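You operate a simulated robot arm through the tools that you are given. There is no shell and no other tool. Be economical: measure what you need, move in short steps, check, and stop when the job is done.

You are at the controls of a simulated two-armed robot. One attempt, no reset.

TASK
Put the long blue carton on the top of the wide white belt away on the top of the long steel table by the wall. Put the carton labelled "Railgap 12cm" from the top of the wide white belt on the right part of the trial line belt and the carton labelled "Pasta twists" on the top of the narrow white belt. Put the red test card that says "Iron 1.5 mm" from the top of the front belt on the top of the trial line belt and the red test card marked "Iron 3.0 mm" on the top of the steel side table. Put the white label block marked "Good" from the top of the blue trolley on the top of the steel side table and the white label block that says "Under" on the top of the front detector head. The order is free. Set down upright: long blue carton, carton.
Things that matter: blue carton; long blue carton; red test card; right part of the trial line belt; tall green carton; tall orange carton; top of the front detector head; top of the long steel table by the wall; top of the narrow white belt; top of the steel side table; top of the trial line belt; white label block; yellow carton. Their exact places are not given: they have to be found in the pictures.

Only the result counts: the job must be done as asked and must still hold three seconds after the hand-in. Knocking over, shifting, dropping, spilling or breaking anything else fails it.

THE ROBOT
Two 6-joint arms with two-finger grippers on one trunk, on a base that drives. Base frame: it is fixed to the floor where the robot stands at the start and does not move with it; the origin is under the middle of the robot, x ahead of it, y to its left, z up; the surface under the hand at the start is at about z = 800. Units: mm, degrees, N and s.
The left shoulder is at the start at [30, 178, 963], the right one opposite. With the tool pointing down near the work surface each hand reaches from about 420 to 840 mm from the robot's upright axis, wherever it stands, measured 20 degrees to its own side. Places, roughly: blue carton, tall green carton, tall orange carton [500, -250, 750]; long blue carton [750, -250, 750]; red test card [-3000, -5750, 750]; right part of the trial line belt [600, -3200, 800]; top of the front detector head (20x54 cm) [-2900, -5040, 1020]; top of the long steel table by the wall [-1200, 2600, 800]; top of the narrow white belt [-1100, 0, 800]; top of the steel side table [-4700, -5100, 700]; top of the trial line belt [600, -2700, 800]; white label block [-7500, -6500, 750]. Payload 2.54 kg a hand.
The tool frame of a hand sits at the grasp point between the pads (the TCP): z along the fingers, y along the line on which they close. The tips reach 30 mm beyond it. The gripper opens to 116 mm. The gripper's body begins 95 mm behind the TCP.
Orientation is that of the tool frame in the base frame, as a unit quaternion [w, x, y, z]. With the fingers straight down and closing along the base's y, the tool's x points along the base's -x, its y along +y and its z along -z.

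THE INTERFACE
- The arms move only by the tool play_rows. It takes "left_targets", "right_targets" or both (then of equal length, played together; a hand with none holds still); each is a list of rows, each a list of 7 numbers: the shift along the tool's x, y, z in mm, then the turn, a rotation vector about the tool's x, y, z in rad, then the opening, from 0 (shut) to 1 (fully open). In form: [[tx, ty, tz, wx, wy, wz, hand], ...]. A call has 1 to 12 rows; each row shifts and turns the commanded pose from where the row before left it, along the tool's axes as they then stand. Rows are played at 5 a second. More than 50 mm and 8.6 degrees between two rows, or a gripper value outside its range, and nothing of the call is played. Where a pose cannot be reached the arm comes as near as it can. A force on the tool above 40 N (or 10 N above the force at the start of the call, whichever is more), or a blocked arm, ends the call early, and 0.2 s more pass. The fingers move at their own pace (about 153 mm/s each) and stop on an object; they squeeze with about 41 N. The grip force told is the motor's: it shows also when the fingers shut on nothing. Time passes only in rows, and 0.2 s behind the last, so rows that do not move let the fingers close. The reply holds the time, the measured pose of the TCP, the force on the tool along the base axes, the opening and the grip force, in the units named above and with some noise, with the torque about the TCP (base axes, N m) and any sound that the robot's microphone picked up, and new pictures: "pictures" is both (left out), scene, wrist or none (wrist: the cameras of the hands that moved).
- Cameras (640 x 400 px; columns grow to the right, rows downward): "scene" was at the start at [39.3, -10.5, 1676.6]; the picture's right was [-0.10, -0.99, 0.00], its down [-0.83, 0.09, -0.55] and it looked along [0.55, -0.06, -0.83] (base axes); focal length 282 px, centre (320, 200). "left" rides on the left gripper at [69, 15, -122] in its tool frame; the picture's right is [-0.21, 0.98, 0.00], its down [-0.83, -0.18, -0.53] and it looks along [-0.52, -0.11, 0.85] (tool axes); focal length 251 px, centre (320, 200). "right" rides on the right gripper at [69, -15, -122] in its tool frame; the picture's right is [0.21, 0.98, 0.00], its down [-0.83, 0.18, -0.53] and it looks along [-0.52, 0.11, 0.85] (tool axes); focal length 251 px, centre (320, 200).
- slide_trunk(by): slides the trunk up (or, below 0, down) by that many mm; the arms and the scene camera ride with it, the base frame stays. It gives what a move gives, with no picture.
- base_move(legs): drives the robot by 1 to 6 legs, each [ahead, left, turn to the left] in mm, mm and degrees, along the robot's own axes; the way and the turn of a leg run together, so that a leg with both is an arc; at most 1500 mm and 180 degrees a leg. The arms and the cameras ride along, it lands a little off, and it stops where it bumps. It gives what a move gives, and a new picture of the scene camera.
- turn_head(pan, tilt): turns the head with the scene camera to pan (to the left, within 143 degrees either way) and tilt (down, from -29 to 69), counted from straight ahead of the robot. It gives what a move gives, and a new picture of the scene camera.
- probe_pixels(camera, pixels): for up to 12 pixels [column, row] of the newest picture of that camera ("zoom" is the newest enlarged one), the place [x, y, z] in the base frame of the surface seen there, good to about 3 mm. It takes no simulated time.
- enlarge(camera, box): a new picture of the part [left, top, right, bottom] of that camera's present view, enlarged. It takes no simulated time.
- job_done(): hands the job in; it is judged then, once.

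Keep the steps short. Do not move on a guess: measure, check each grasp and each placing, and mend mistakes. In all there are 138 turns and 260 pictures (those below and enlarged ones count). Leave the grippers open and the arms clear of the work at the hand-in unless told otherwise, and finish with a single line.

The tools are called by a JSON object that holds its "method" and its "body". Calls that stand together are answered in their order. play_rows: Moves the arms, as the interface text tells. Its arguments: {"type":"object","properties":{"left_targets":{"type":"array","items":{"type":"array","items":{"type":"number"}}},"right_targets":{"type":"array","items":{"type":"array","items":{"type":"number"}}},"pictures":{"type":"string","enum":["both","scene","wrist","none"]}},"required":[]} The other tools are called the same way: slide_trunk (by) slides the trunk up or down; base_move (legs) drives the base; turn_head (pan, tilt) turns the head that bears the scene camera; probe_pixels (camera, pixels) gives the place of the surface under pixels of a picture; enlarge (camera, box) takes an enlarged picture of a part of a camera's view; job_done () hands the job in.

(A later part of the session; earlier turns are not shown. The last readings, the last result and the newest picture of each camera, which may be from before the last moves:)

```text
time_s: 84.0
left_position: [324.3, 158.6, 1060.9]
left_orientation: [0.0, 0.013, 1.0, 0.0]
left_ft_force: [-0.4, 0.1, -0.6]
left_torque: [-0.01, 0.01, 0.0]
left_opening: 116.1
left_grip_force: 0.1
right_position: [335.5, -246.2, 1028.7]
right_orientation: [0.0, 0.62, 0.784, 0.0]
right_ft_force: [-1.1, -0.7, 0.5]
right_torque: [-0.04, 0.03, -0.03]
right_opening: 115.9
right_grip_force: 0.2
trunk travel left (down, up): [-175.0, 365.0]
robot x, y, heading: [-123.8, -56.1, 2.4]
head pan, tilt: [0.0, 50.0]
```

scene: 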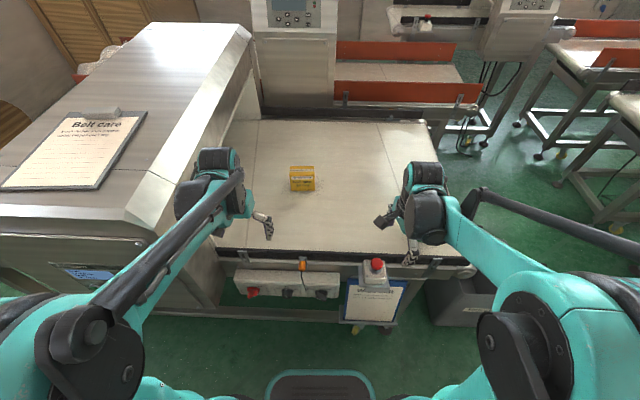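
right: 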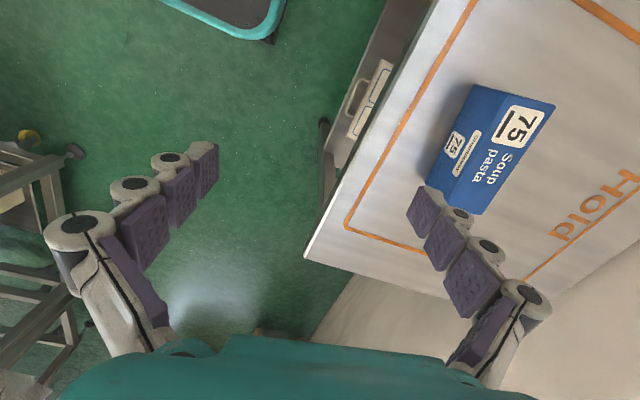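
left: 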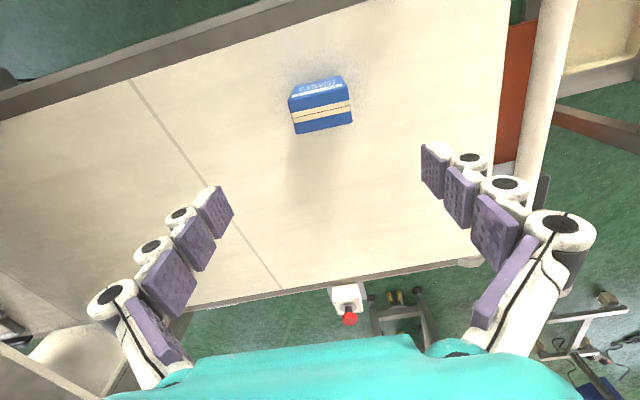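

{"method": "base_move", "body": {"legs": [[145, 0, -2.4]]}}

{"method": "play_rows", "body": {"left_targets": [[-45, -20, 0, 0, 0, 0, 1], [-45, -20, 0, 0, 0, 0, 1], [-45, -20, 0, 0, 0, 0, 1], [-45, -20, 0, 0, 0, 0, 1], [-45, -20, 0, 0, 0, 0, 1], [0, 0, 20, 0, 0, 0, 1], [0, 0, 20, 0, 0, 0, 1], [0, 0, 20, 0, 0, 0, 1], [0, 0, 0, 0, 0, 0, 1]]}}

```text
time_s: 85.4
left_position: [480.3, 143.5, 1061.4]
left_orientation: [0.0, 0.035, 0.999, 0.001]
left_ft_force: [0.8, -0.3, -0.1]
left_torque: [0.0, 0.05, -0.01]
left_opening: 116.0
left_grip_force: 0.0
right_position: [475.2, -263.3, 1029.0]
right_orientation: [-0.002, 0.637, 0.771, 0.0]
right_ft_force: [0.4, 0.5, -0.6]
right_torque: [-0.01, 0.05, 0.01]
right_opening: 115.9
right_grip_force: 0.0
trunk travel left (down, up): [-175.0, 365.0]
robot x, y, heading: [26.2, -53.9, 0.0]
head pan, tilt: [0.0, 50.0]
```

scene: 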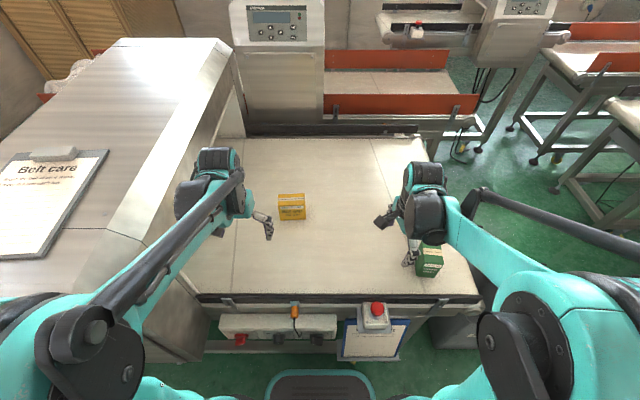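

```text
time_s: 87.4
left_position: [695.8, 28.1, 1002.0]
left_orientation: [0.0, 0.035, 0.999, 0.0]
left_ft_force: [0.0, -0.2, -0.7]
left_torque: [0.0, 0.0, 0.02]
left_opening: 116.0
left_grip_force: 0.1
right_position: [473.8, -262.8, 1029.2]
right_orientation: [-0.001, 0.636, 0.771, 0.001]
right_ft_force: [0.2, -1.3, 0.1]
right_torque: [0.01, 0.02, 0.05]
right_opening: 115.7
right_grip_force: 0.1
trunk travel left (down, up): [-175.0, 365.0]
robot x, y, heading: [26.5, -54.0, -0.3]
head pan, tilt: [0.0, 50.0]
```

scene: 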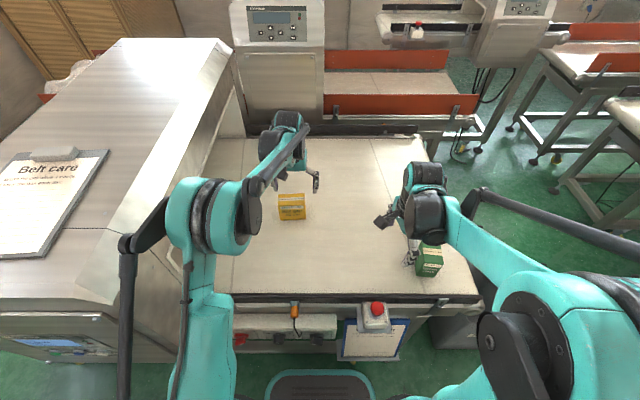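
left: 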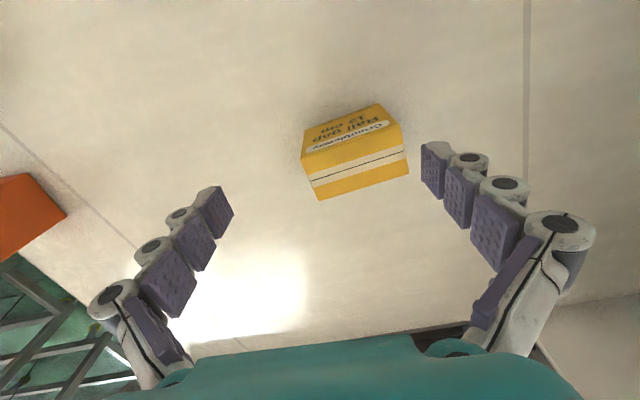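

{"method": "enlarge", "body": {"camera": "left", "box": [280, 90, 430, 210]}}

{"method": "probe_pixels", "body": {"camera": "left", "pixels": [[306, 173], [319, 197], [407, 172], [399, 131], [316, 150], [390, 125], [360, 165]]}}

```text
3.33 times, centred on (355, 150) of left
```

zoom: 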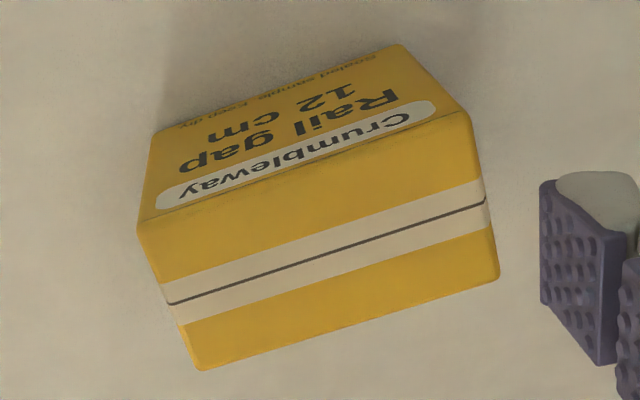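

```text
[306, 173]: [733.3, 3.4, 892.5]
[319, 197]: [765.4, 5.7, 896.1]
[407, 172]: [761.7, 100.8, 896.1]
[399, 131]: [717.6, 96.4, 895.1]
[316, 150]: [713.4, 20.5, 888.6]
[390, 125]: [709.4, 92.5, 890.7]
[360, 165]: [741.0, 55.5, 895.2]
```

{"method": "probe_pixels", "body": {"camera": "zoom", "pixels": [[143, 234], [464, 120], [492, 272], [204, 364]]}}

```text
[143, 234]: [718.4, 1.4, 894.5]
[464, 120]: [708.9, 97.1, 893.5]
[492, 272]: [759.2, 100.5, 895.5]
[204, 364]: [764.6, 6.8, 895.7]
```

Carton centre is (737, 51.5), about 96 mm wide, yaw +4.5°. I centre above it, rotate the tool to match, and descend to just above the top to check.

{"method": "play_rows", "body": {"left_targets": [[-20, 13, 0, 0, 0, 0, 1], [-20, 13.3, 0, 0, 0, 0, 1], [0, 0, 0, 0, 0, -0.074, 1], [0, 0, 0, 0, 0, -0.074, 1], [0, 0, 30, 0, 0, 0, 1], [0, 0, 30, 0, 0, 0, 1], [0, 0, 0, 0, 0, 0, 1]], "pictures": "wrist"}}

```text
time_s: 89.0
left_position: [739.3, 51.4, 944.3]
left_orientation: [0.0, -0.039, 0.999, 0.0]
left_ft_force: [0.0, 0.3, -0.6]
left_torque: [0.0, 0.02, -0.03]
left_opening: 116.2
left_grip_force: 0.0
right_position: [474.4, -263.4, 1029.7]
right_orientation: [-0.001, 0.636, 0.771, 0.001]
right_ft_force: [0.2, -0.6, 0.3]
right_torque: [0.0, -0.03, 0.03]
right_opening: 116.2
right_grip_force: 0.0
trunk travel left (down, up): [-175.0, 365.0]
robot x, y, heading: [25.1, -52.5, 0.2]
head pan, tilt: [0.0, 50.0]
```

left: 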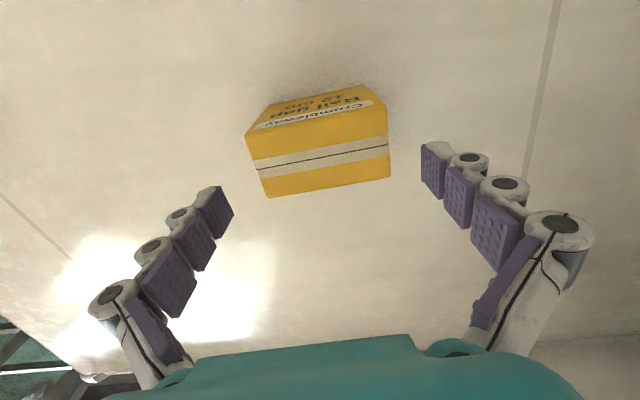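

{"method": "play_rows", "body": {"left_targets": [[0, 0, 20, 0, 0, 0, 1], [0, 0, 20, 0, 0, 0, 1], [0, 0, 28, 0, 0, 0, 1], [0, 0, 28, 0, 0, 0, 1], [0, 0, 0, 0, 0, 0, 1], [0, 0, 0, 0, 0, 0, 0], [0, 0, 0, 0, 0, 0, 0], [0, 0, 0, 0, 0, 0, 0]], "pictures": "wrist"}}

```text
time_s: 90.8
left_position: [739.6, 51.3, 847.3]
left_orientation: [0.0, -0.039, 0.999, 0.0]
left_ft_force: [-1.2, 2.4, 5.6]
left_torque: [0.55, 0.01, 0.0]
left_opening: 99.1
left_grip_force: 40.8
right_position: [473.7, -262.5, 1029.8]
right_orientation: [-0.001, 0.637, 0.771, 0.0]
right_ft_force: [-0.4, -0.4, -0.5]
right_torque: [0.0, 0.01, 0.01]
right_opening: 116.1
right_grip_force: 0.1
trunk travel left (down, up): [-175.0, 365.0]
robot x, y, heading: [27.8, -53.1, -0.1]
head pan, tilt: [0.0, 50.0]
```

left: 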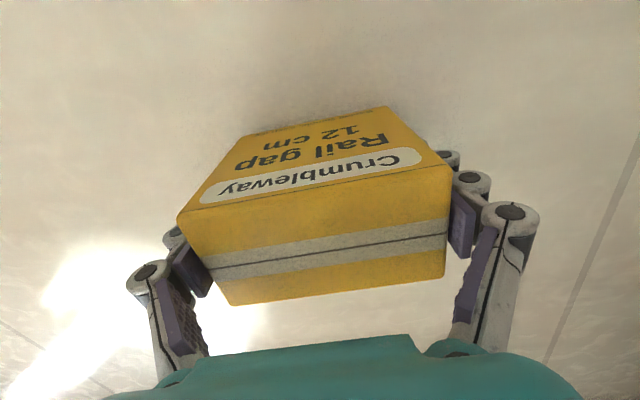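

Gripped at 99 mm. I lift 200, draw in 230, back off, and turn right to look toward the trial line.

{"method": "play_rows", "body": {"left_targets": [[0, 0, -40, 0, 0, 0, 0], [0, 0, -40, 0, 0, 0, 0], [0, 0, -40, 0, 0, 0, 0], [0, 0, -40, 0, 0, 0, 0], [0, 0, -40, 0, 0, 0, 0], [46, 20, 0, 0, 0, 0, 0], [46, 20, 0, 0, 0, 0, 0], [46, 20, 0, 0, 0, 0, 0], [46, 20, 0, 0, 0, 0, 0], [46, 20, 0, 0, 0, 0, 0]], "pictures": "none"}}

{"method": "base_move", "body": {"legs": [[-200, 0, 0], [0, 0, -90], [300, 0, 0]]}}

{"method": "turn_head", "body": {"pan": 20, "tilt": 25}}

```text
refused: row 6 steps farther than a row can; nothing moved
```

```text
time_s: 94.4
left_position: [443.3, -435.2, 845.3]
left_orientation: [0.006, 0.305, 0.952, 0.003]
left_ft_force: [0.0, -0.3, -4.3]
left_torque: [0.02, 0.06, 0.01]
left_opening: 100.5
left_grip_force: 40.7
right_position: [29.0, -504.2, 1029.4]
right_orientation: [0.0, 0.865, 0.502, 0.001]
right_ft_force: [-0.1, 0.5, -0.1]
right_torque: [0.01, 0.02, -0.02]
right_opening: 115.8
right_grip_force: 0.1
trunk travel left (down, up): [-175.0, 365.0]
robot x, y, heading: [-175.1, -52.9, -40.7]
head pan, tilt: [0.0, 50.0]
stopped in leg 2: the force on the tool passed its limit at 60 N (the readings are from after the stop); the commanded pose is now the measured one
```

scene: 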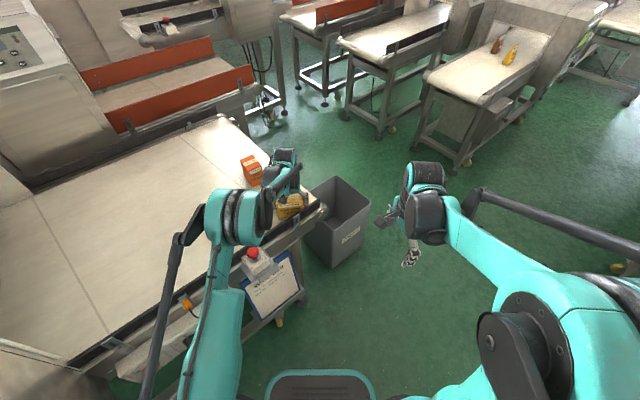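

```text
time_s: 95.3
left_position: [442.3, -434.6, 845.9]
left_orientation: [0.006, 0.305, 0.952, 0.004]
left_ft_force: [-0.4, 0.7, -3.7]
left_torque: [0.01, -0.03, -0.01]
left_opening: 100.1
left_grip_force: 41.1
right_position: [29.4, -503.6, 1030.9]
right_orientation: [0.0, 0.865, 0.502, 0.0]
right_ft_force: [0.5, 0.1, -0.6]
right_torque: [0.01, 0.0, 0.01]
right_opening: 116.1
right_grip_force: 0.0
trunk travel left (down, up): [-175.0, 365.0]
robot x, y, heading: [-171.8, -54.3, -41.1]
head pan, tilt: [20.0, 25.0]
```

scene: 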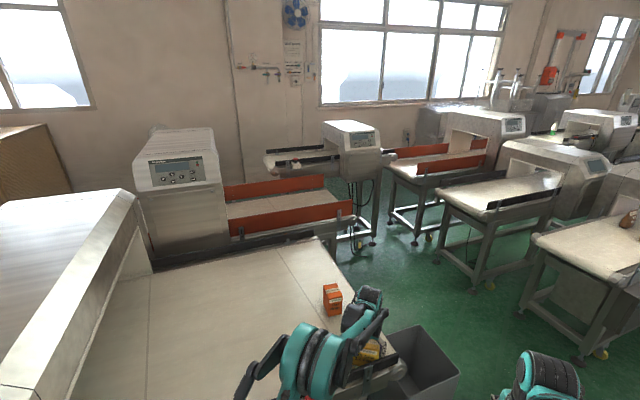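

My arm call was refused (a row of 50.2 mm), and the base then moved with the carton low. Before anything else I'll look at what was touched.

{"method": "turn_head", "body": {"pan": 0, "tilt": 60}}

{"method": "enlarge", "body": {"camera": "left", "box": [0, 0, 640, 400]}}

{"method": "enlarge", "body": {"camera": "scene", "box": [210, 120, 390, 280]}}

```text
time_s: 96.3
left_position: [444.2, -433.2, 845.7]
left_orientation: [0.006, 0.306, 0.952, 0.003]
left_ft_force: [0.2, -0.3, -3.2]
left_torque: [0.0, 0.0, -0.02]
left_opening: 100.4
left_grip_force: 41.1
right_position: [29.6, -503.4, 1030.0]
right_orientation: [0.0, 0.865, 0.502, 0.0]
right_ft_force: [0.5, -0.3, -1.0]
right_torque: [-0.01, 0.0, 0.0]
right_opening: 116.1
right_grip_force: 0.1
trunk travel left (down, up): [-175.0, 365.0]
robot x, y, heading: [-174.0, -48.7, -40.5]
head pan, tilt: [0.0, 60.0]
```

scene: 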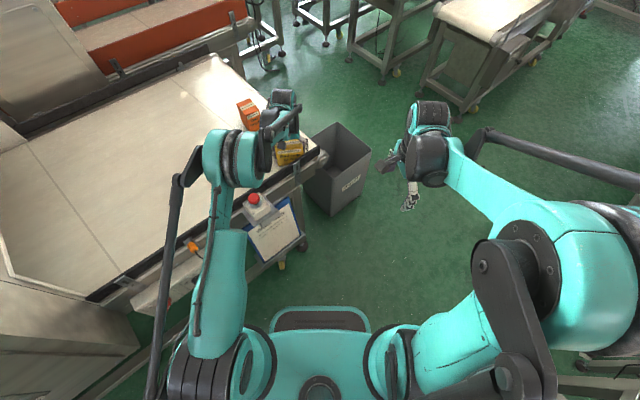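

```text
1.00 times, centred on (320, 200) of left (not enlarged: the box is as wide or as high as the picture)
```

zoom: 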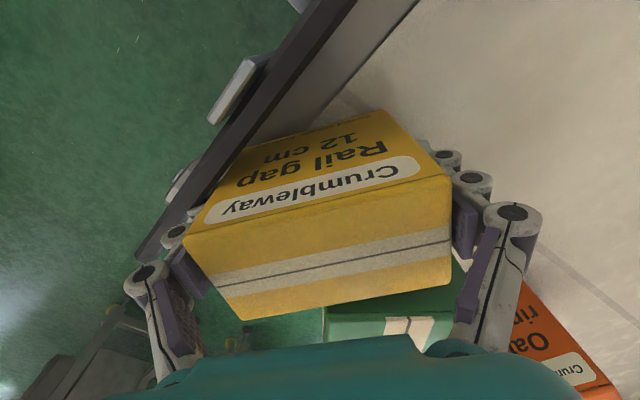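

```text
2.50 times, centred on (300, 200) of scene
```

zoom: 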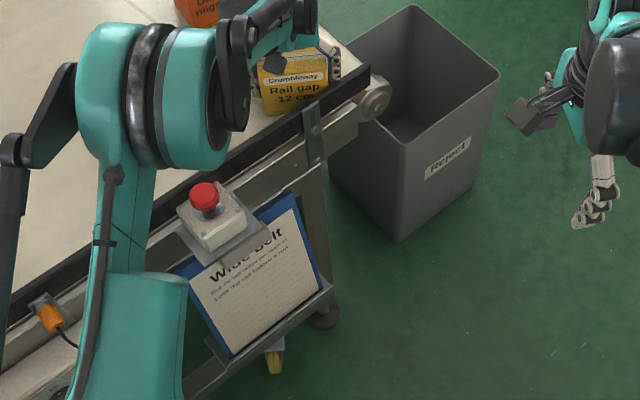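

No contact force remains now. The green carton is still on the belt just behind Rail gap. I move 4 mm away from it, then go straight up.

{"method": "play_rows", "body": {"left_targets": [[4, 0, -2, 0, 0, 0, 0], [2, 0, -10, 0, 0, 0, 0], [0, 0, -30, 0, 0, 0, 0], [0, 0, -40, 0, 0, 0, 0], [0, 0, -45, 0, 0, 0, 0], [0, 0, -45, 0, 0, 0, 0], [0, 0, -40, 0, 0, 0, 0], [0, 0, 0, 0, 0, 0, 0]]}}

```text
time_s: 98.1
left_position: [435.1, -432.5, 1060.4]
left_orientation: [0.006, 0.305, 0.952, 0.004]
left_ft_force: [1.1, 0.4, -4.3]
left_torque: [-0.02, 0.04, 0.02]
left_opening: 100.1
left_grip_force: 40.7
right_position: [30.6, -504.1, 1028.8]
right_orientation: [0.001, 0.865, 0.502, 0.0]
right_ft_force: [0.4, -0.8, 0.3]
right_torque: [0.02, 0.01, 0.03]
right_opening: 116.2
right_grip_force: 0.0
trunk travel left (down, up): [-175.0, 365.0]
robot x, y, heading: [-175.5, -53.0, -40.6]
head pan, tilt: [0.0, 60.0]
```

scene: 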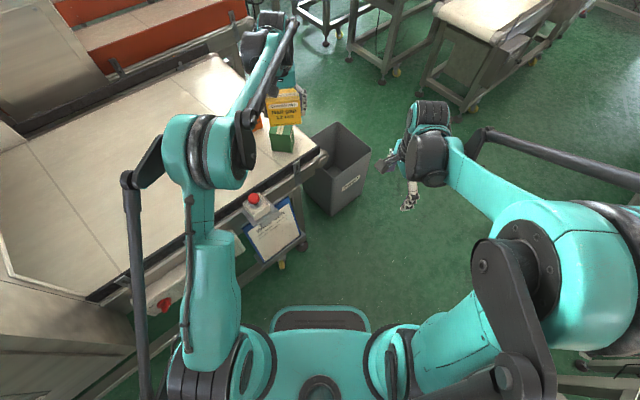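
left: 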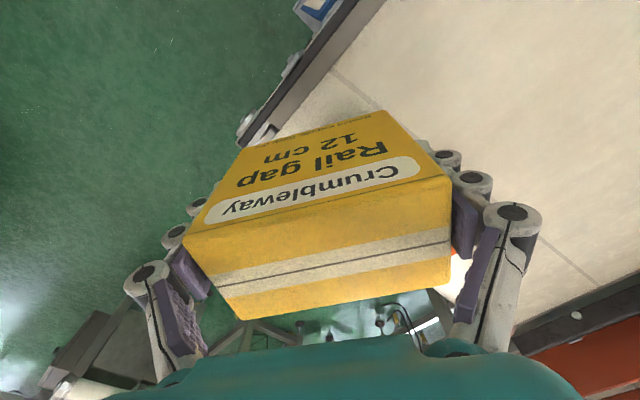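

Green carton is upright. I draw the left hand in and measure the green carton's position.

{"method": "play_rows", "body": {"left_targets": [[45, 0, 0, 0, 0, 0, 0], [45, 0, 0, 0, 0, 0, 0], [45, 0, 0, 0, 0, 0, 0], [45, 0, 0, 0, 0, 0, 0], [45, 0, 0, 0, 0, 0, 0], [0, 30, 0, 0, 0, 0, 0], [0, 30, 0, 0, 0, 0, 0], [0, 30, 0, 0, 0, 0, 0]], "pictures": "scene"}}

{"method": "enlarge", "body": {"camera": "scene", "box": [220, 80, 360, 180]}}

```text
time_s: 99.9
left_position: [305.7, -227.5, 1056.5]
left_orientation: [0.006, 0.306, 0.952, 0.004]
left_ft_force: [0.3, -0.3, -2.2]
left_torque: [-0.01, 0.08, 0.01]
left_opening: 100.1
left_grip_force: 41.2
right_position: [29.3, -504.6, 1030.5]
right_orientation: [0.001, 0.865, 0.502, -0.001]
right_ft_force: [0.0, -0.3, 0.0]
right_torque: [-0.02, 0.0, 0.0]
right_opening: 115.9
right_grip_force: 0.0
trunk travel left (down, up): [-175.0, 365.0]
robot x, y, heading: [-170.8, -53.3, -40.7]
head pan, tilt: [0.0, 60.0]
```

scene: 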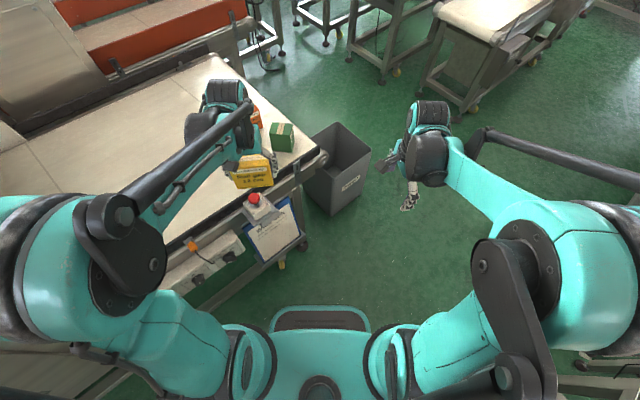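

```text
4.00 times, centred on (290, 130) of scene
```

zoom: 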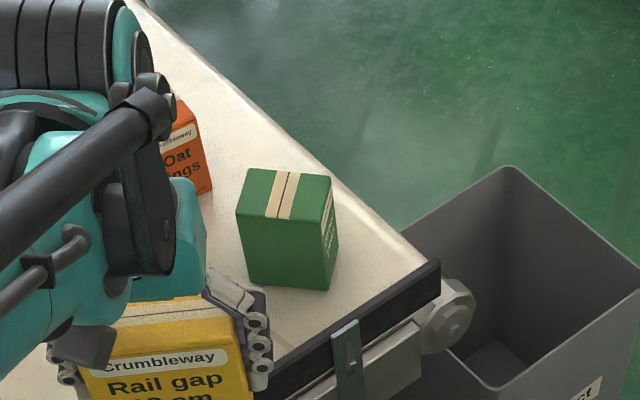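

{"method": "probe_pixels", "body": {"camera": "zoom", "pixels": [[250, 172], [331, 180], [323, 222], [239, 212], [248, 278], [325, 285], [280, 250], [333, 260], [172, 125], [205, 150]]}}

```text
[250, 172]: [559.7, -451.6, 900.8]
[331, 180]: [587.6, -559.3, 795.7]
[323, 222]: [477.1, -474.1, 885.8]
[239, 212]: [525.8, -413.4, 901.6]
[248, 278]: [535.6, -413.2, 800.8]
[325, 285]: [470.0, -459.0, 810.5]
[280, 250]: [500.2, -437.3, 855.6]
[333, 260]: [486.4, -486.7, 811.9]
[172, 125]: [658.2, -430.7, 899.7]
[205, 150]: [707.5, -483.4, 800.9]
```

The green carton was shifted and turned: now centred about (516, −456), against an original of about (515, −406). That counts as a disturbance, so I'll put it back with the free right hand. First I turn the robot to face the belt squarely with the Rail gap carton held high.

{"method": "base_move", "body": {"legs": [[0, 0, 40.7], [150, -130, 0]]}}

{"method": "turn_head", "body": {"pan": -15, "tilt": 55}}

```text
time_s: 103.4
left_position: [451.8, -2.8, 1057.7]
left_orientation: [0.004, -0.046, 0.999, 0.007]
left_ft_force: [0.7, 0.6, -4.3]
left_torque: [0.01, 0.03, -0.03]
left_opening: 99.7
left_grip_force: 40.7
right_position: [424.2, -391.5, 1029.7]
right_orientation: [-0.001, 0.636, 0.772, 0.0]
right_ft_force: [0.1, 0.0, -0.2]
right_torque: [0.02, 0.05, 0.01]
right_opening: 116.1
right_grip_force: 0.0
trunk travel left (down, up): [-175.0, 365.0]
robot x, y, heading: [-23.4, -185.2, 0.2]
head pan, tilt: [0.0, 60.0]
```

scene: 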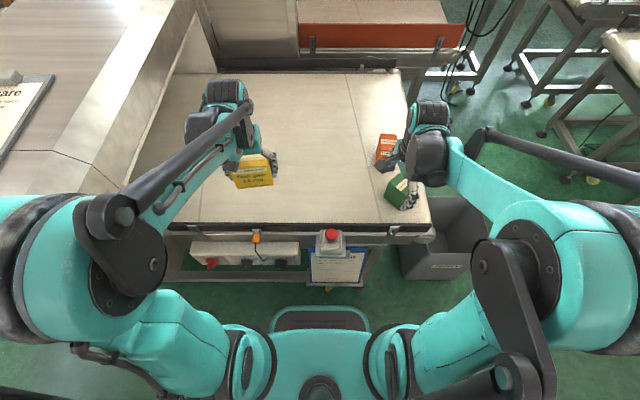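

```text
time_s: 104.2
left_position: [452.1, -0.7, 1056.9]
left_orientation: [0.004, -0.046, 0.999, 0.006]
left_ft_force: [-0.2, -0.7, -3.6]
left_torque: [0.0, 0.0, -0.01]
left_opening: 100.0
left_grip_force: 40.4
right_position: [424.5, -391.4, 1030.1]
right_orientation: [0.0, 0.635, 0.772, 0.0]
right_ft_force: [0.0, -0.9, 0.4]
right_torque: [-0.01, 0.01, 0.0]
right_opening: 116.1
right_grip_force: 0.1
trunk travel left (down, up): [-175.0, 365.0]
robot x, y, heading: [-25.9, -185.9, 0.3]
head pan, tilt: [-15.0, 55.0]
```

scene: 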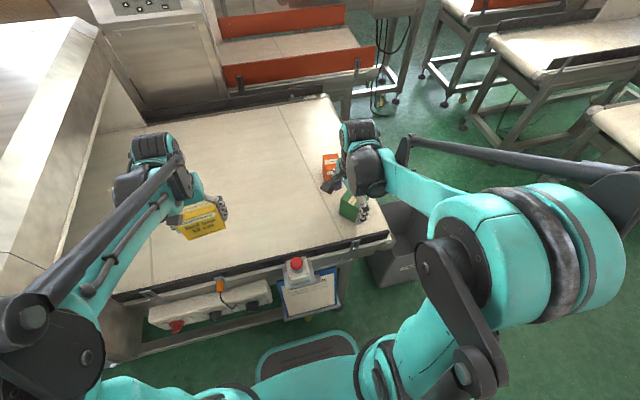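

{"method": "play_rows", "body": {"right_targets": [[-27, 26, 0, 0, 0, 0, 1], [-27, 26, 0, 0, 0, 0, 1], [-27, 26, 0, 0, 0, 0, 1], [0, 0, 0, 0, 0, -0.13, 1], [0, 0, 0, 0, 0, -0.13, 1], [0, 0, 0, 0, 0, -0.13, 1], [0, 0, 0, 0, 0, -0.13, 1], [0, 0, 0, 0, 0, 0, 1]], "pictures": "wrist"}}

{"method": "enlarge", "body": {"camera": "right", "box": [220, 60, 460, 210]}}

```text
time_s: 106.0
left_position: [450.6, -1.2, 1057.1]
left_orientation: [0.004, -0.046, 0.999, 0.006]
left_ft_force: [-0.7, 0.1, -3.6]
left_torque: [0.0, 0.01, -0.02]
left_opening: 99.6
left_grip_force: 40.9
right_position: [515.4, -455.5, 1030.6]
right_orientation: [0.0, 0.415, 0.91, 0.0]
right_ft_force: [0.2, 0.3, -0.6]
right_torque: [0.01, 0.0, 0.0]
right_opening: 116.1
right_grip_force: 0.1
trunk travel left (down, up): [-175.0, 365.0]
robot x, y, heading: [-26.5, -180.9, 0.3]
head pan, tilt: [-15.0, 55.0]
```

right: 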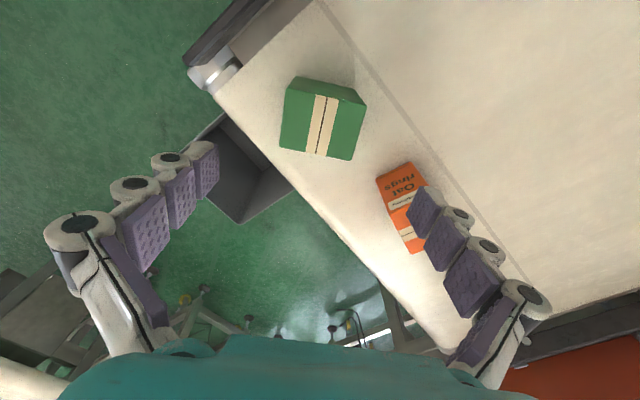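

```text
2.67 times, centred on (340, 135) of right
```

zoom: 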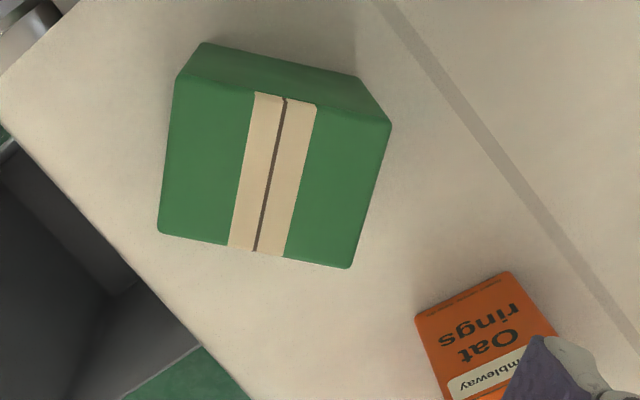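

{"method": "probe_pixels", "body": {"camera": "zoom", "pixels": [[180, 82], [385, 128], [346, 262], [163, 228], [270, 170], [420, 320], [505, 276]]}}

```text
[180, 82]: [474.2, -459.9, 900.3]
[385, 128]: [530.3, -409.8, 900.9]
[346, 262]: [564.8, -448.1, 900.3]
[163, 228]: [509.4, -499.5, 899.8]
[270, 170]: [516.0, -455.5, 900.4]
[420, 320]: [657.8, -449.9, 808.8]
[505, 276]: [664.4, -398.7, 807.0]
```

Green carton centre is (520, −454), long side 78 mm at 42°. I centre, descend and grip.

{"method": "play_rows", "body": {"right_targets": [[-1.9, 4, 40, 0, 0, 0, 1], [0, 0, 40, 0, 0, 0, 1], [0, 0, 35, 0, 0, 0, 1], [0, 0, 35, 0, 0, 0, 1], [0, 0, 28, 0, 0, 0, 1], [0, 0, 0, 0, 0, 0, 1], [0, 0, 0, 0, 0, 0, 0], [0, 0, 0, 0, 0, 0, 0], [0, 0, 0, 0, 0, 0, 0]], "pictures": "wrist"}}

```text
time_s: 108.0
left_position: [451.5, -1.3, 1058.2]
left_orientation: [0.005, -0.047, 0.999, 0.006]
left_ft_force: [-0.9, 0.3, -3.9]
left_torque: [-0.02, -0.01, -0.06]
left_opening: 99.7
left_grip_force: 41.3
right_position: [518.0, -455.4, 851.5]
right_orientation: [0.0, 0.416, 0.91, 0.0]
right_ft_force: [-2.4, -1.2, 7.2]
right_torque: [-0.33, 0.48, 0.0]
right_opening: 79.3
right_grip_force: 40.8
trunk travel left (down, up): [-175.0, 365.0]
robot x, y, heading: [-26.2, -183.9, 0.3]
head pan, tilt: [-15.0, 55.0]
```

right: 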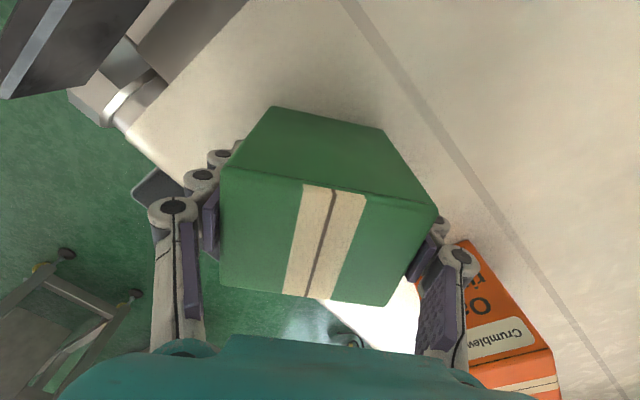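

Lift 40, shift +49 mm in y, turn −47°, and lower again.

{"method": "play_rows", "body": {"right_targets": [[0, 0, -20, 0, 0, 0, 0], [0, 0, -20, 0, 0, 0, 0], [19, 15.5, 0, 0, 0, 0, 0], [19, 15.5, 0, 0, 0, 0, 0], [0, 0, 0, 0, 0, 0.136, 0], [0, 0, 0, 0, 0, 0.136, 0], [0, 0, 0, 0, 0, 0.136, 0], [0, 0, 0, 0, 0, 0.136, 0], [0, 0, 0, 0, 0, 0.136, 0], [0, 0, 0, 0, 0, 0.136, 0], [0, 0, 20, 0, 0, 0, 0], [0, 0, 0, 0, 0, 0, 0]]}}

{"method": "enlarge", "body": {"camera": "scene", "box": [300, 130, 420, 240]}}

```text
time_s: 110.6
left_position: [451.3, -2.0, 1058.0]
left_orientation: [0.004, -0.046, 0.999, 0.007]
left_ft_force: [-0.9, -0.1, -3.2]
left_torque: [-0.05, 0.0, -0.01]
left_opening: 99.7
left_grip_force: 40.4
right_position: [518.8, -406.0, 871.6]
right_orientation: [0.0, 0.742, 0.671, 0.0]
right_ft_force: [0.2, -0.3, -4.5]
right_torque: [0.01, -0.02, 0.02]
right_opening: 79.2
right_grip_force: 41.2
trunk travel left (down, up): [-175.0, 365.0]
robot x, y, heading: [-24.9, -186.7, 0.2]
head pan, tilt: [-15.0, 55.0]
```

scene: 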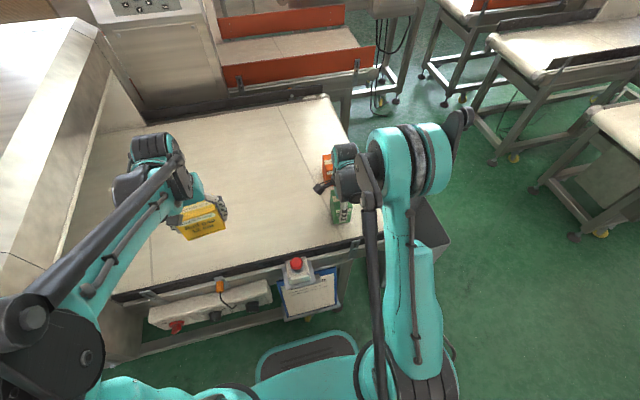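
right: 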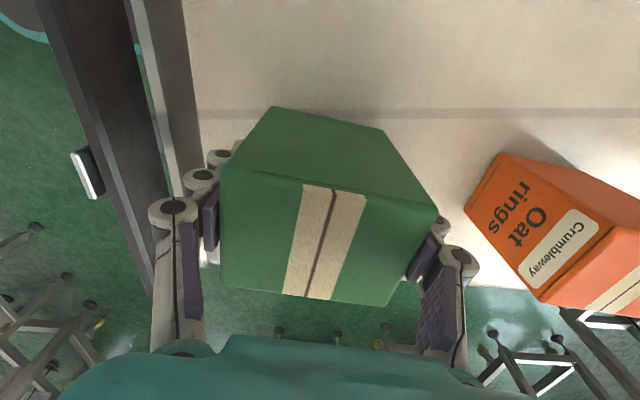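

```text
3.64 times, centred on (360, 185) of scene
```

zoom: 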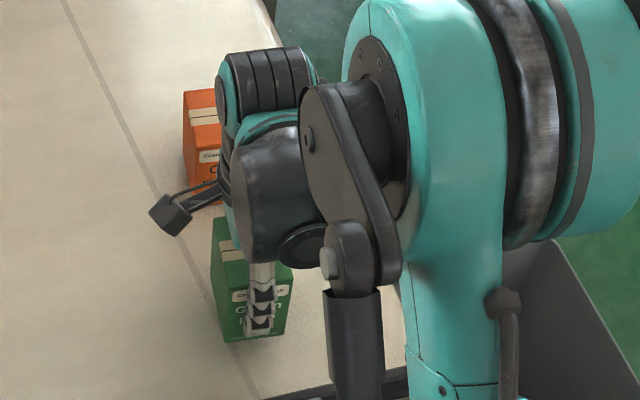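

{"method": "probe_pixels", "body": {"camera": "right", "pixels": [[480, 113], [560, 113], [220, 113], [501, 155], [543, 302], [615, 228]]}}

```text
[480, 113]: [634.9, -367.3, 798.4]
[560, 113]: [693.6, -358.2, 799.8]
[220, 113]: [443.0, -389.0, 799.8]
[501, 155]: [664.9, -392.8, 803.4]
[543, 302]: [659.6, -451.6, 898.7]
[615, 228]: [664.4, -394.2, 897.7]
```

The seam check agrees with the original place (within a few mm). I lower 20 and release, then rise.

{"method": "play_rows", "body": {"right_targets": [[2, 0, 10, 0, 0, 0, 0], [0, 0, 8, 0, 0, 0, 0], [0, 0, 2, 0, 0, 0, 0], [0, 0, 0, 0, 0, 0, 0], [0, 0, 0, 0, 0, 0, 1], [0, 0, 0, 0, 0, 0, 1], [0, 0, 0, 0, 0, 0, 1], [0, 0, -30, 0, 0, 0, 1], [0, 0, -45, 0, 0, 0, 1], [0, 0, -45, 0, 0, 0, 1], [0, 0, -45, 0, 0, 0, 1], [0, 0, -30, 0, 0, 0, 1]], "pictures": "wrist"}}

```text
time_s: 113.2
left_position: [451.5, -1.0, 1057.9]
left_orientation: [0.004, -0.046, 0.999, 0.006]
left_ft_force: [-0.3, 0.1, -3.0]
left_torque: [-0.02, 0.0, -0.02]
left_opening: 99.4
left_grip_force: 40.8
right_position: [518.9, -403.2, 1048.5]
right_orientation: [0.0, 0.742, 0.67, -0.001]
right_ft_force: [0.2, -0.2, 0.0]
right_torque: [-0.06, -0.01, 0.0]
right_opening: 115.8
right_grip_force: 0.1
trunk travel left (down, up): [-175.0, 365.0]
robot x, y, heading: [-26.0, -184.4, 0.2]
head pan, tilt: [-15.0, 55.0]
```

right: 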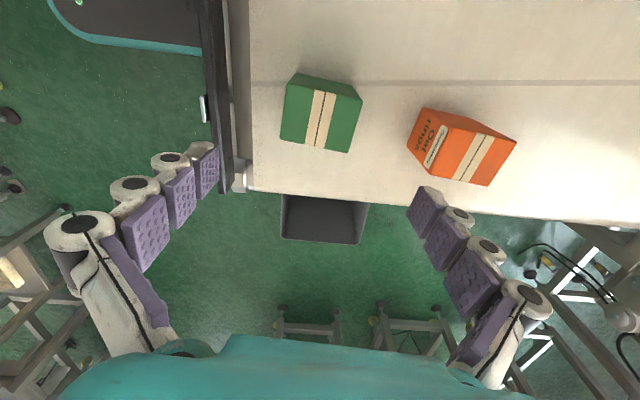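

Green carton is back in place, facing as before. I pull the right hand in a bit, then back off and turn toward the trial line.

{"method": "play_rows", "body": {"right_targets": [[0, -30, 0, 0, 0, 0, 1], [0, -30, 0, 0, 0, 0, 1], [0, -30, 0, 0, 0, 0, 1]], "pictures": "none"}}

{"method": "base_move", "body": {"legs": [[-200, 0, 0], [0, 0, -90], [500, 0, 0]]}}

{"method": "turn_head", "body": {"pan": 15, "tilt": 25}}

```text
time_s: 114.0
left_position: [450.9, 0.4, 1058.3]
left_orientation: [0.005, -0.046, 0.999, 0.006]
left_ft_force: [0.1, 0.1, -2.9]
left_torque: [-0.02, -0.01, -0.03]
left_opening: 99.5
left_grip_force: 41.0
right_position: [428.9, -394.7, 1047.2]
right_orientation: [0.001, 0.741, 0.671, 0.001]
right_ft_force: [-0.2, -0.2, 0.4]
right_torque: [0.01, 0.0, 0.0]
right_opening: 115.8
right_grip_force: 0.0
trunk travel left (down, up): [-175.0, 365.0]
robot x, y, heading: [-23.9, -180.8, 0.2]
head pan, tilt: [-15.0, 55.0]
```

```text
time_s: 121.9
left_position: [-23.6, -1161.9, 1055.9]
left_orientation: [0.008, 0.668, 0.744, 0.002]
left_ft_force: [-1.8, -0.8, -3.8]
left_torque: [0.05, 0.02, 0.02]
left_opening: 99.2
left_grip_force: 41.0
right_position: [-416.1, -1145.6, 1045.4]
right_orientation: [0.001, 0.999, -0.043, 0.0]
right_ft_force: [-0.2, -0.2, -0.6]
right_torque: [0.02, 0.0, -0.02]
right_opening: 116.2
right_grip_force: 0.0
trunk travel left (down, up): [-175.0, 365.0]
robot x, y, heading: [-211.7, -688.4, -88.8]
head pan, tilt: [-15.0, 55.0]
```

scene: 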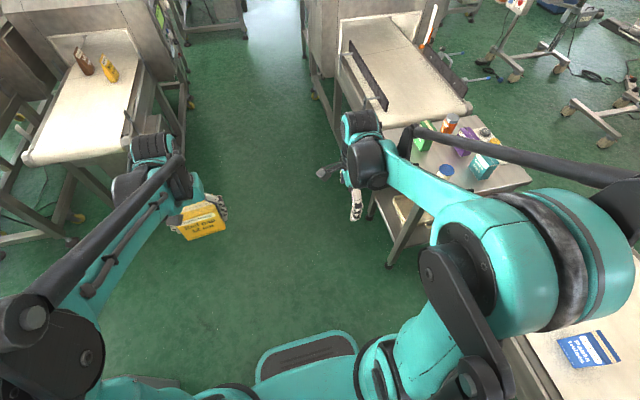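

```text
time_s: 122.8
left_position: [-23.8, -1161.4, 1057.2]
left_orientation: [0.007, 0.668, 0.744, 0.002]
left_ft_force: [-0.1, 0.2, -4.1]
left_torque: [0.04, 0.02, -0.01]
left_opening: 99.3
left_grip_force: 40.6
right_position: [-415.6, -1144.7, 1046.2]
right_orientation: [0.0, 0.999, -0.043, 0.0]
right_ft_force: [0.1, 0.4, 0.5]
right_torque: [0.0, -0.01, 0.01]
right_opening: 115.8
right_grip_force: 0.1
trunk travel left (down, up): [-175.0, 365.0]
robot x, y, heading: [-208.1, -687.5, -89.1]
head pan, tilt: [15.0, 25.0]
```

scene: 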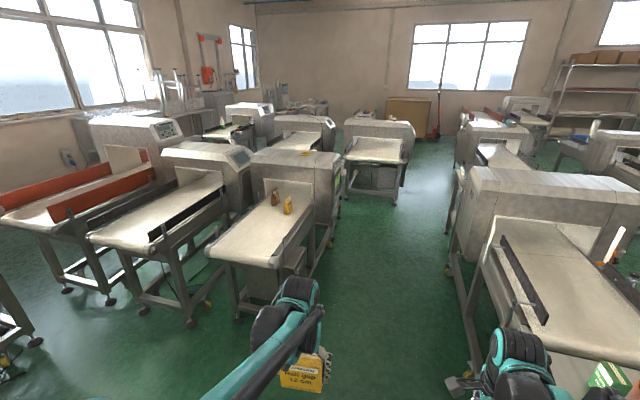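

{"method": "probe_pixels", "body": {"camera": "scene", "pixels": [[215, 245], [270, 255], [250, 220], [300, 210], [275, 205], [288, 210], [180, 200], [130, 230], [300, 170], [375, 150], [290, 240], [260, 190]]}}

{"method": "enlarge", "body": {"camera": "scene", "box": [60, 120, 360, 320]}}

```text
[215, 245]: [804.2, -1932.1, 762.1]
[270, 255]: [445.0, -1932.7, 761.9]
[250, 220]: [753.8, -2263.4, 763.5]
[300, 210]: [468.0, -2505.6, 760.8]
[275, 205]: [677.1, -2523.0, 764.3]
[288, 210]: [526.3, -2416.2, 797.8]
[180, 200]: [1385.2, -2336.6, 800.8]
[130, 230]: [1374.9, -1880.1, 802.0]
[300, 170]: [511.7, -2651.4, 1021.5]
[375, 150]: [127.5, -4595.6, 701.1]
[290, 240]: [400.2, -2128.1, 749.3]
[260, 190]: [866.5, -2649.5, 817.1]
```

```text
2.00 times, centred on (210, 220) of scene
```

zoom: 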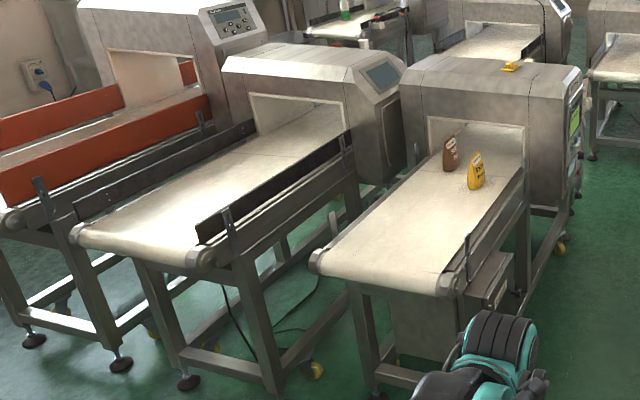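

The trial line belt runs from y −1930 through its detector (y ≈ −2650…) and beyond, at x 445–804, z ≈ 762. The right part is beyond the detector. I raise the trunk 120 and drive down the aisle, then look.

{"method": "slide_trunk", "body": {"by": 120}}

{"method": "base_move", "body": {"legs": [[500, 150, 0], [1000, 0, 0]]}}

```text
time_s: 124.3
left_position: [-22.9, -1160.5, 1176.1]
left_orientation: [0.007, 0.668, 0.744, 0.002]
left_ft_force: [-0.2, -0.9, -3.8]
left_torque: [0.04, 0.04, 0.01]
left_opening: 99.2
left_grip_force: 40.8
right_position: [-415.8, -1144.7, 1166.2]
right_orientation: [0.0, 0.999, -0.043, 0.0]
right_ft_force: [0.5, -1.6, 0.3]
right_torque: [0.0, 0.0, -0.02]
right_opening: 116.0
right_grip_force: 0.1
trunk travel left (down, up): [-295.0, 245.0]
robot x, y, heading: [-211.8, -689.8, -88.9]
head pan, tilt: [15.0, 25.0]
```

```text
time_s: 132.2
left_position: [190.3, -2650.1, 1177.2]
left_orientation: [0.007, 0.658, 0.753, 0.002]
left_ft_force: [0.5, 0.3, -3.6]
left_torque: [0.08, 0.03, -0.01]
left_opening: 99.4
left_grip_force: 41.0
right_position: [-202.5, -2644.1, 1167.3]
right_orientation: [-0.001, 1.0, -0.029, -0.001]
right_ft_force: [-0.5, 0.0, -0.2]
right_torque: [0.01, 0.01, -0.01]
right_opening: 115.9
right_grip_force: 0.0
trunk travel left (down, up): [-295.0, 245.0]
robot x, y, heading: [-11.7, -2182.7, -87.4]
head pan, tilt: [15.0, 25.0]
```

scene: 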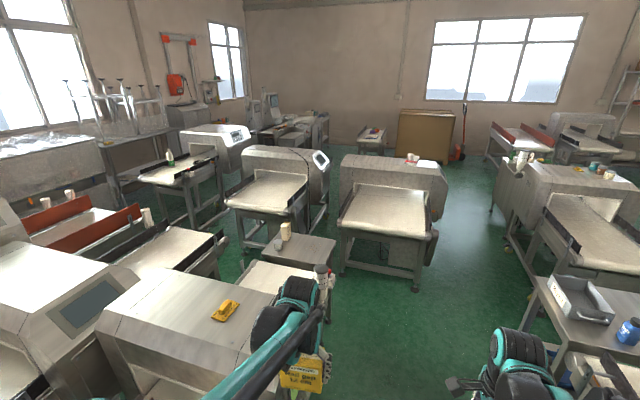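

{"method": "probe_pixels", "body": {"camera": "scene", "pixels": [[270, 275], [250, 285], [285, 270], [300, 245], [330, 255], [345, 240], [425, 240], [350, 272], [325, 272], [160, 310], [420, 290], [335, 290]]}}

{"method": "turn_head", "body": {"pan": 35, "tilt": 40}}

```text
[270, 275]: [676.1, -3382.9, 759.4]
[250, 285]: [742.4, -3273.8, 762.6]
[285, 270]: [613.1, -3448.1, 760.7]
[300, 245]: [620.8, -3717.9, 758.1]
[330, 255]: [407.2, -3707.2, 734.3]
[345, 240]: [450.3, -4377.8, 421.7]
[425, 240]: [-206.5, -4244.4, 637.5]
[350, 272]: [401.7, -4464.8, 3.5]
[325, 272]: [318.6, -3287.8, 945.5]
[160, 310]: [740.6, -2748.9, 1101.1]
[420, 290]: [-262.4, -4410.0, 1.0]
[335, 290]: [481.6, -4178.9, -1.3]
```

```text
time_s: 133.0
left_position: [189.4, -2649.5, 1177.5]
left_orientation: [0.007, 0.658, 0.753, 0.002]
left_ft_force: [0.5, -0.4, -3.8]
left_torque: [0.0, -0.01, -0.01]
left_opening: 99.5
left_grip_force: 41.6
right_position: [-203.2, -2643.6, 1165.0]
right_orientation: [0.001, 1.0, -0.029, 0.0]
right_ft_force: [-0.8, -0.1, 0.3]
right_torque: [-0.03, 0.0, 0.02]
right_opening: 115.6
right_grip_force: 0.0
trunk travel left (down, up): [-295.0, 245.0]
robot x, y, heading: [-15.0, -2182.7, -87.5]
head pan, tilt: [35.0, 40.0]
```

scene: 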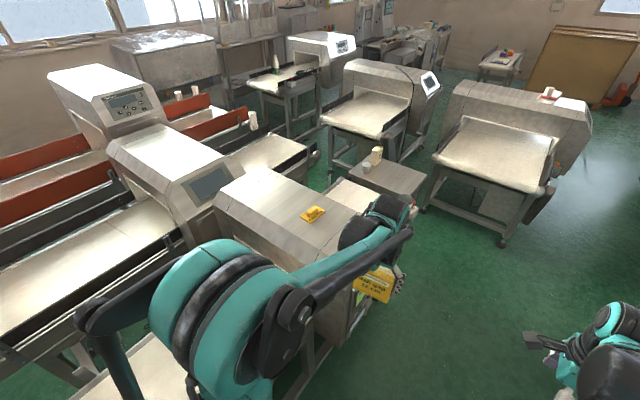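

{"method": "base_move", "body": {"legs": [[0, -170, -2], [600, 0, 0]]}}

{"method": "turn_head", "body": {"pan": 50, "tilt": 40}}

```text
time_s: 137.5
left_position: [2.1, -3267.1, 1177.7]
left_orientation: [0.008, 0.673, 0.739, 0.002]
left_ft_force: [-0.1, 0.4, -3.6]
left_torque: [-0.01, 0.01, -0.03]
left_opening: 99.1
left_grip_force: 40.6
right_position: [-391.2, -3246.0, 1164.8]
right_orientation: [-0.001, 0.999, -0.051, 0.001]
right_ft_force: [0.3, -0.2, -0.5]
right_torque: [0.0, 0.01, -0.03]
right_opening: 116.0
right_grip_force: 0.1
trunk travel left (down, up): [-295.0, 245.0]
robot x, y, heading: [-181.4, -2786.2, -89.5]
head pan, tilt: [35.0, 40.0]
```

scene: 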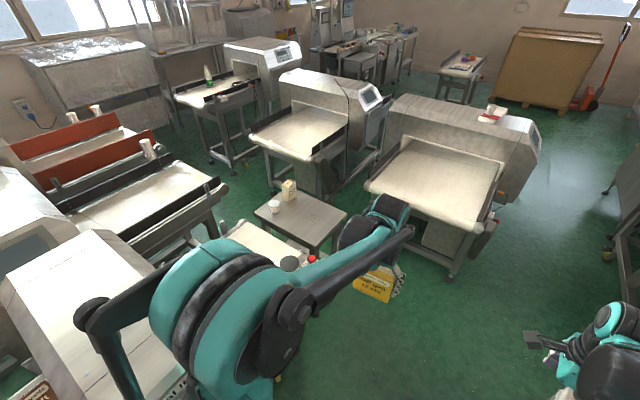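

```text
time_s: 138.2
left_position: [1.1, -3266.8, 1176.2]
left_orientation: [0.007, 0.674, 0.739, 0.002]
left_ft_force: [0.7, 0.4, -4.2]
left_torque: [0.04, -0.01, 0.02]
left_opening: 99.1
left_grip_force: 41.4
right_position: [-391.0, -3243.9, 1167.1]
right_orientation: [0.0, 0.999, -0.05, 0.0]
right_ft_force: [0.4, 0.1, -0.1]
right_torque: [-0.02, 0.01, 0.01]
right_opening: 116.4
right_grip_force: 0.0
trunk travel left (down, up): [-295.0, 245.0]
robot x, y, heading: [-181.6, -2795.1, -89.7]
head pan, tilt: [50.0, 40.0]
```

scene: 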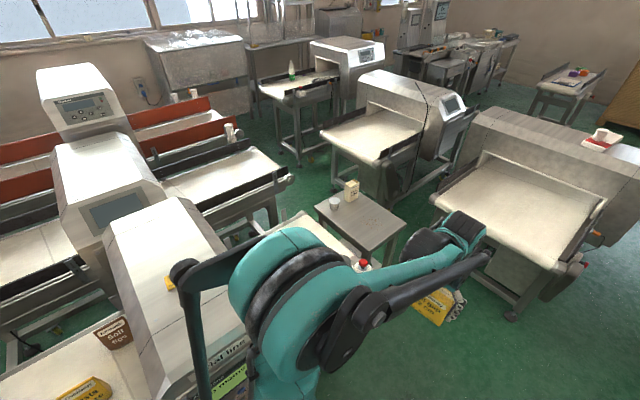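

{"method": "probe_pixels", "body": {"camera": "scene", "pixels": [[364, 262], [320, 230], [300, 222], [380, 215], [345, 255], [392, 260], [440, 195], [215, 300]]}}

{"method": "base_move", "body": {"legs": [[430, 0, 0]]}}

{"method": "turn_head", "body": {"pan": 90, "tilt": 40}}

```text
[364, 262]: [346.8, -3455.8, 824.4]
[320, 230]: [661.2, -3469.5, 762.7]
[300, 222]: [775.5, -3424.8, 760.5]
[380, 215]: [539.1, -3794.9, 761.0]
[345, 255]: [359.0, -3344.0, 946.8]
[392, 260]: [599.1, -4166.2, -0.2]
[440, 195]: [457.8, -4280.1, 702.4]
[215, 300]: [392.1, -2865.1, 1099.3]
```

```text
time_s: 140.8
left_position: [3.3, -3688.0, 1176.9]
left_orientation: [0.007, 0.674, 0.739, 0.002]
left_ft_force: [0.0, 0.2, -3.9]
left_torque: [0.04, -0.05, 0.01]
left_opening: 99.2
left_grip_force: 41.9
right_position: [-389.9, -3664.7, 1165.4]
right_orientation: [-0.001, 0.999, -0.05, 0.001]
right_ft_force: [0.3, -0.5, 0.0]
right_torque: [0.07, 0.01, 0.03]
right_opening: 116.1
right_grip_force: 0.0
trunk travel left (down, up): [-295.0, 245.0]
robot x, y, heading: [-178.7, -3212.2, -89.6]
head pan, tilt: [50.0, 40.0]
```

scene: 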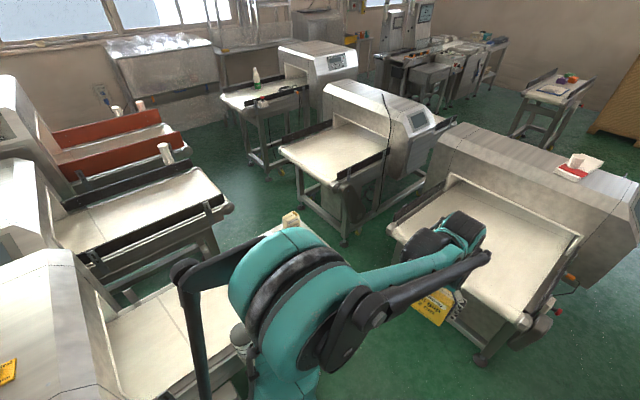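

```text
time_s: 141.9
left_position: [1.8, -3688.9, 1178.2]
left_orientation: [0.007, 0.674, 0.739, 0.002]
left_ft_force: [0.7, 0.8, -4.7]
left_torque: [0.01, -0.01, 0.0]
left_opening: 99.2
left_grip_force: 41.2
right_position: [-390.7, -3664.9, 1165.5]
right_orientation: [0.0, 0.999, -0.05, 0.0]
right_ft_force: [-1.5, -0.6, -0.1]
right_torque: [0.02, -0.02, 0.01]
right_opening: 116.1
right_grip_force: 0.1
trunk travel left (down, up): [-295.0, 245.0]
robot x, y, heading: [-180.9, -3213.7, -89.8]
head pan, tilt: [90.0, 40.0]
```

scene: 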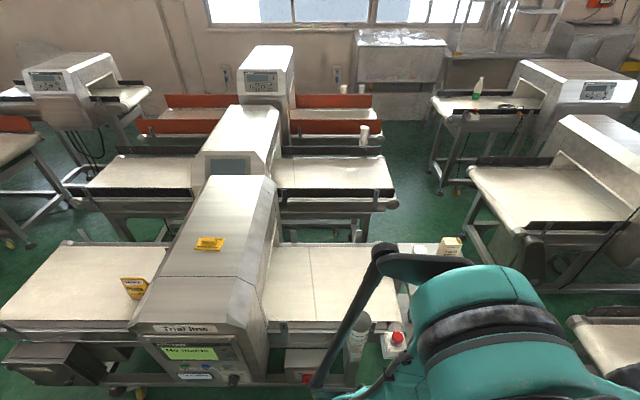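

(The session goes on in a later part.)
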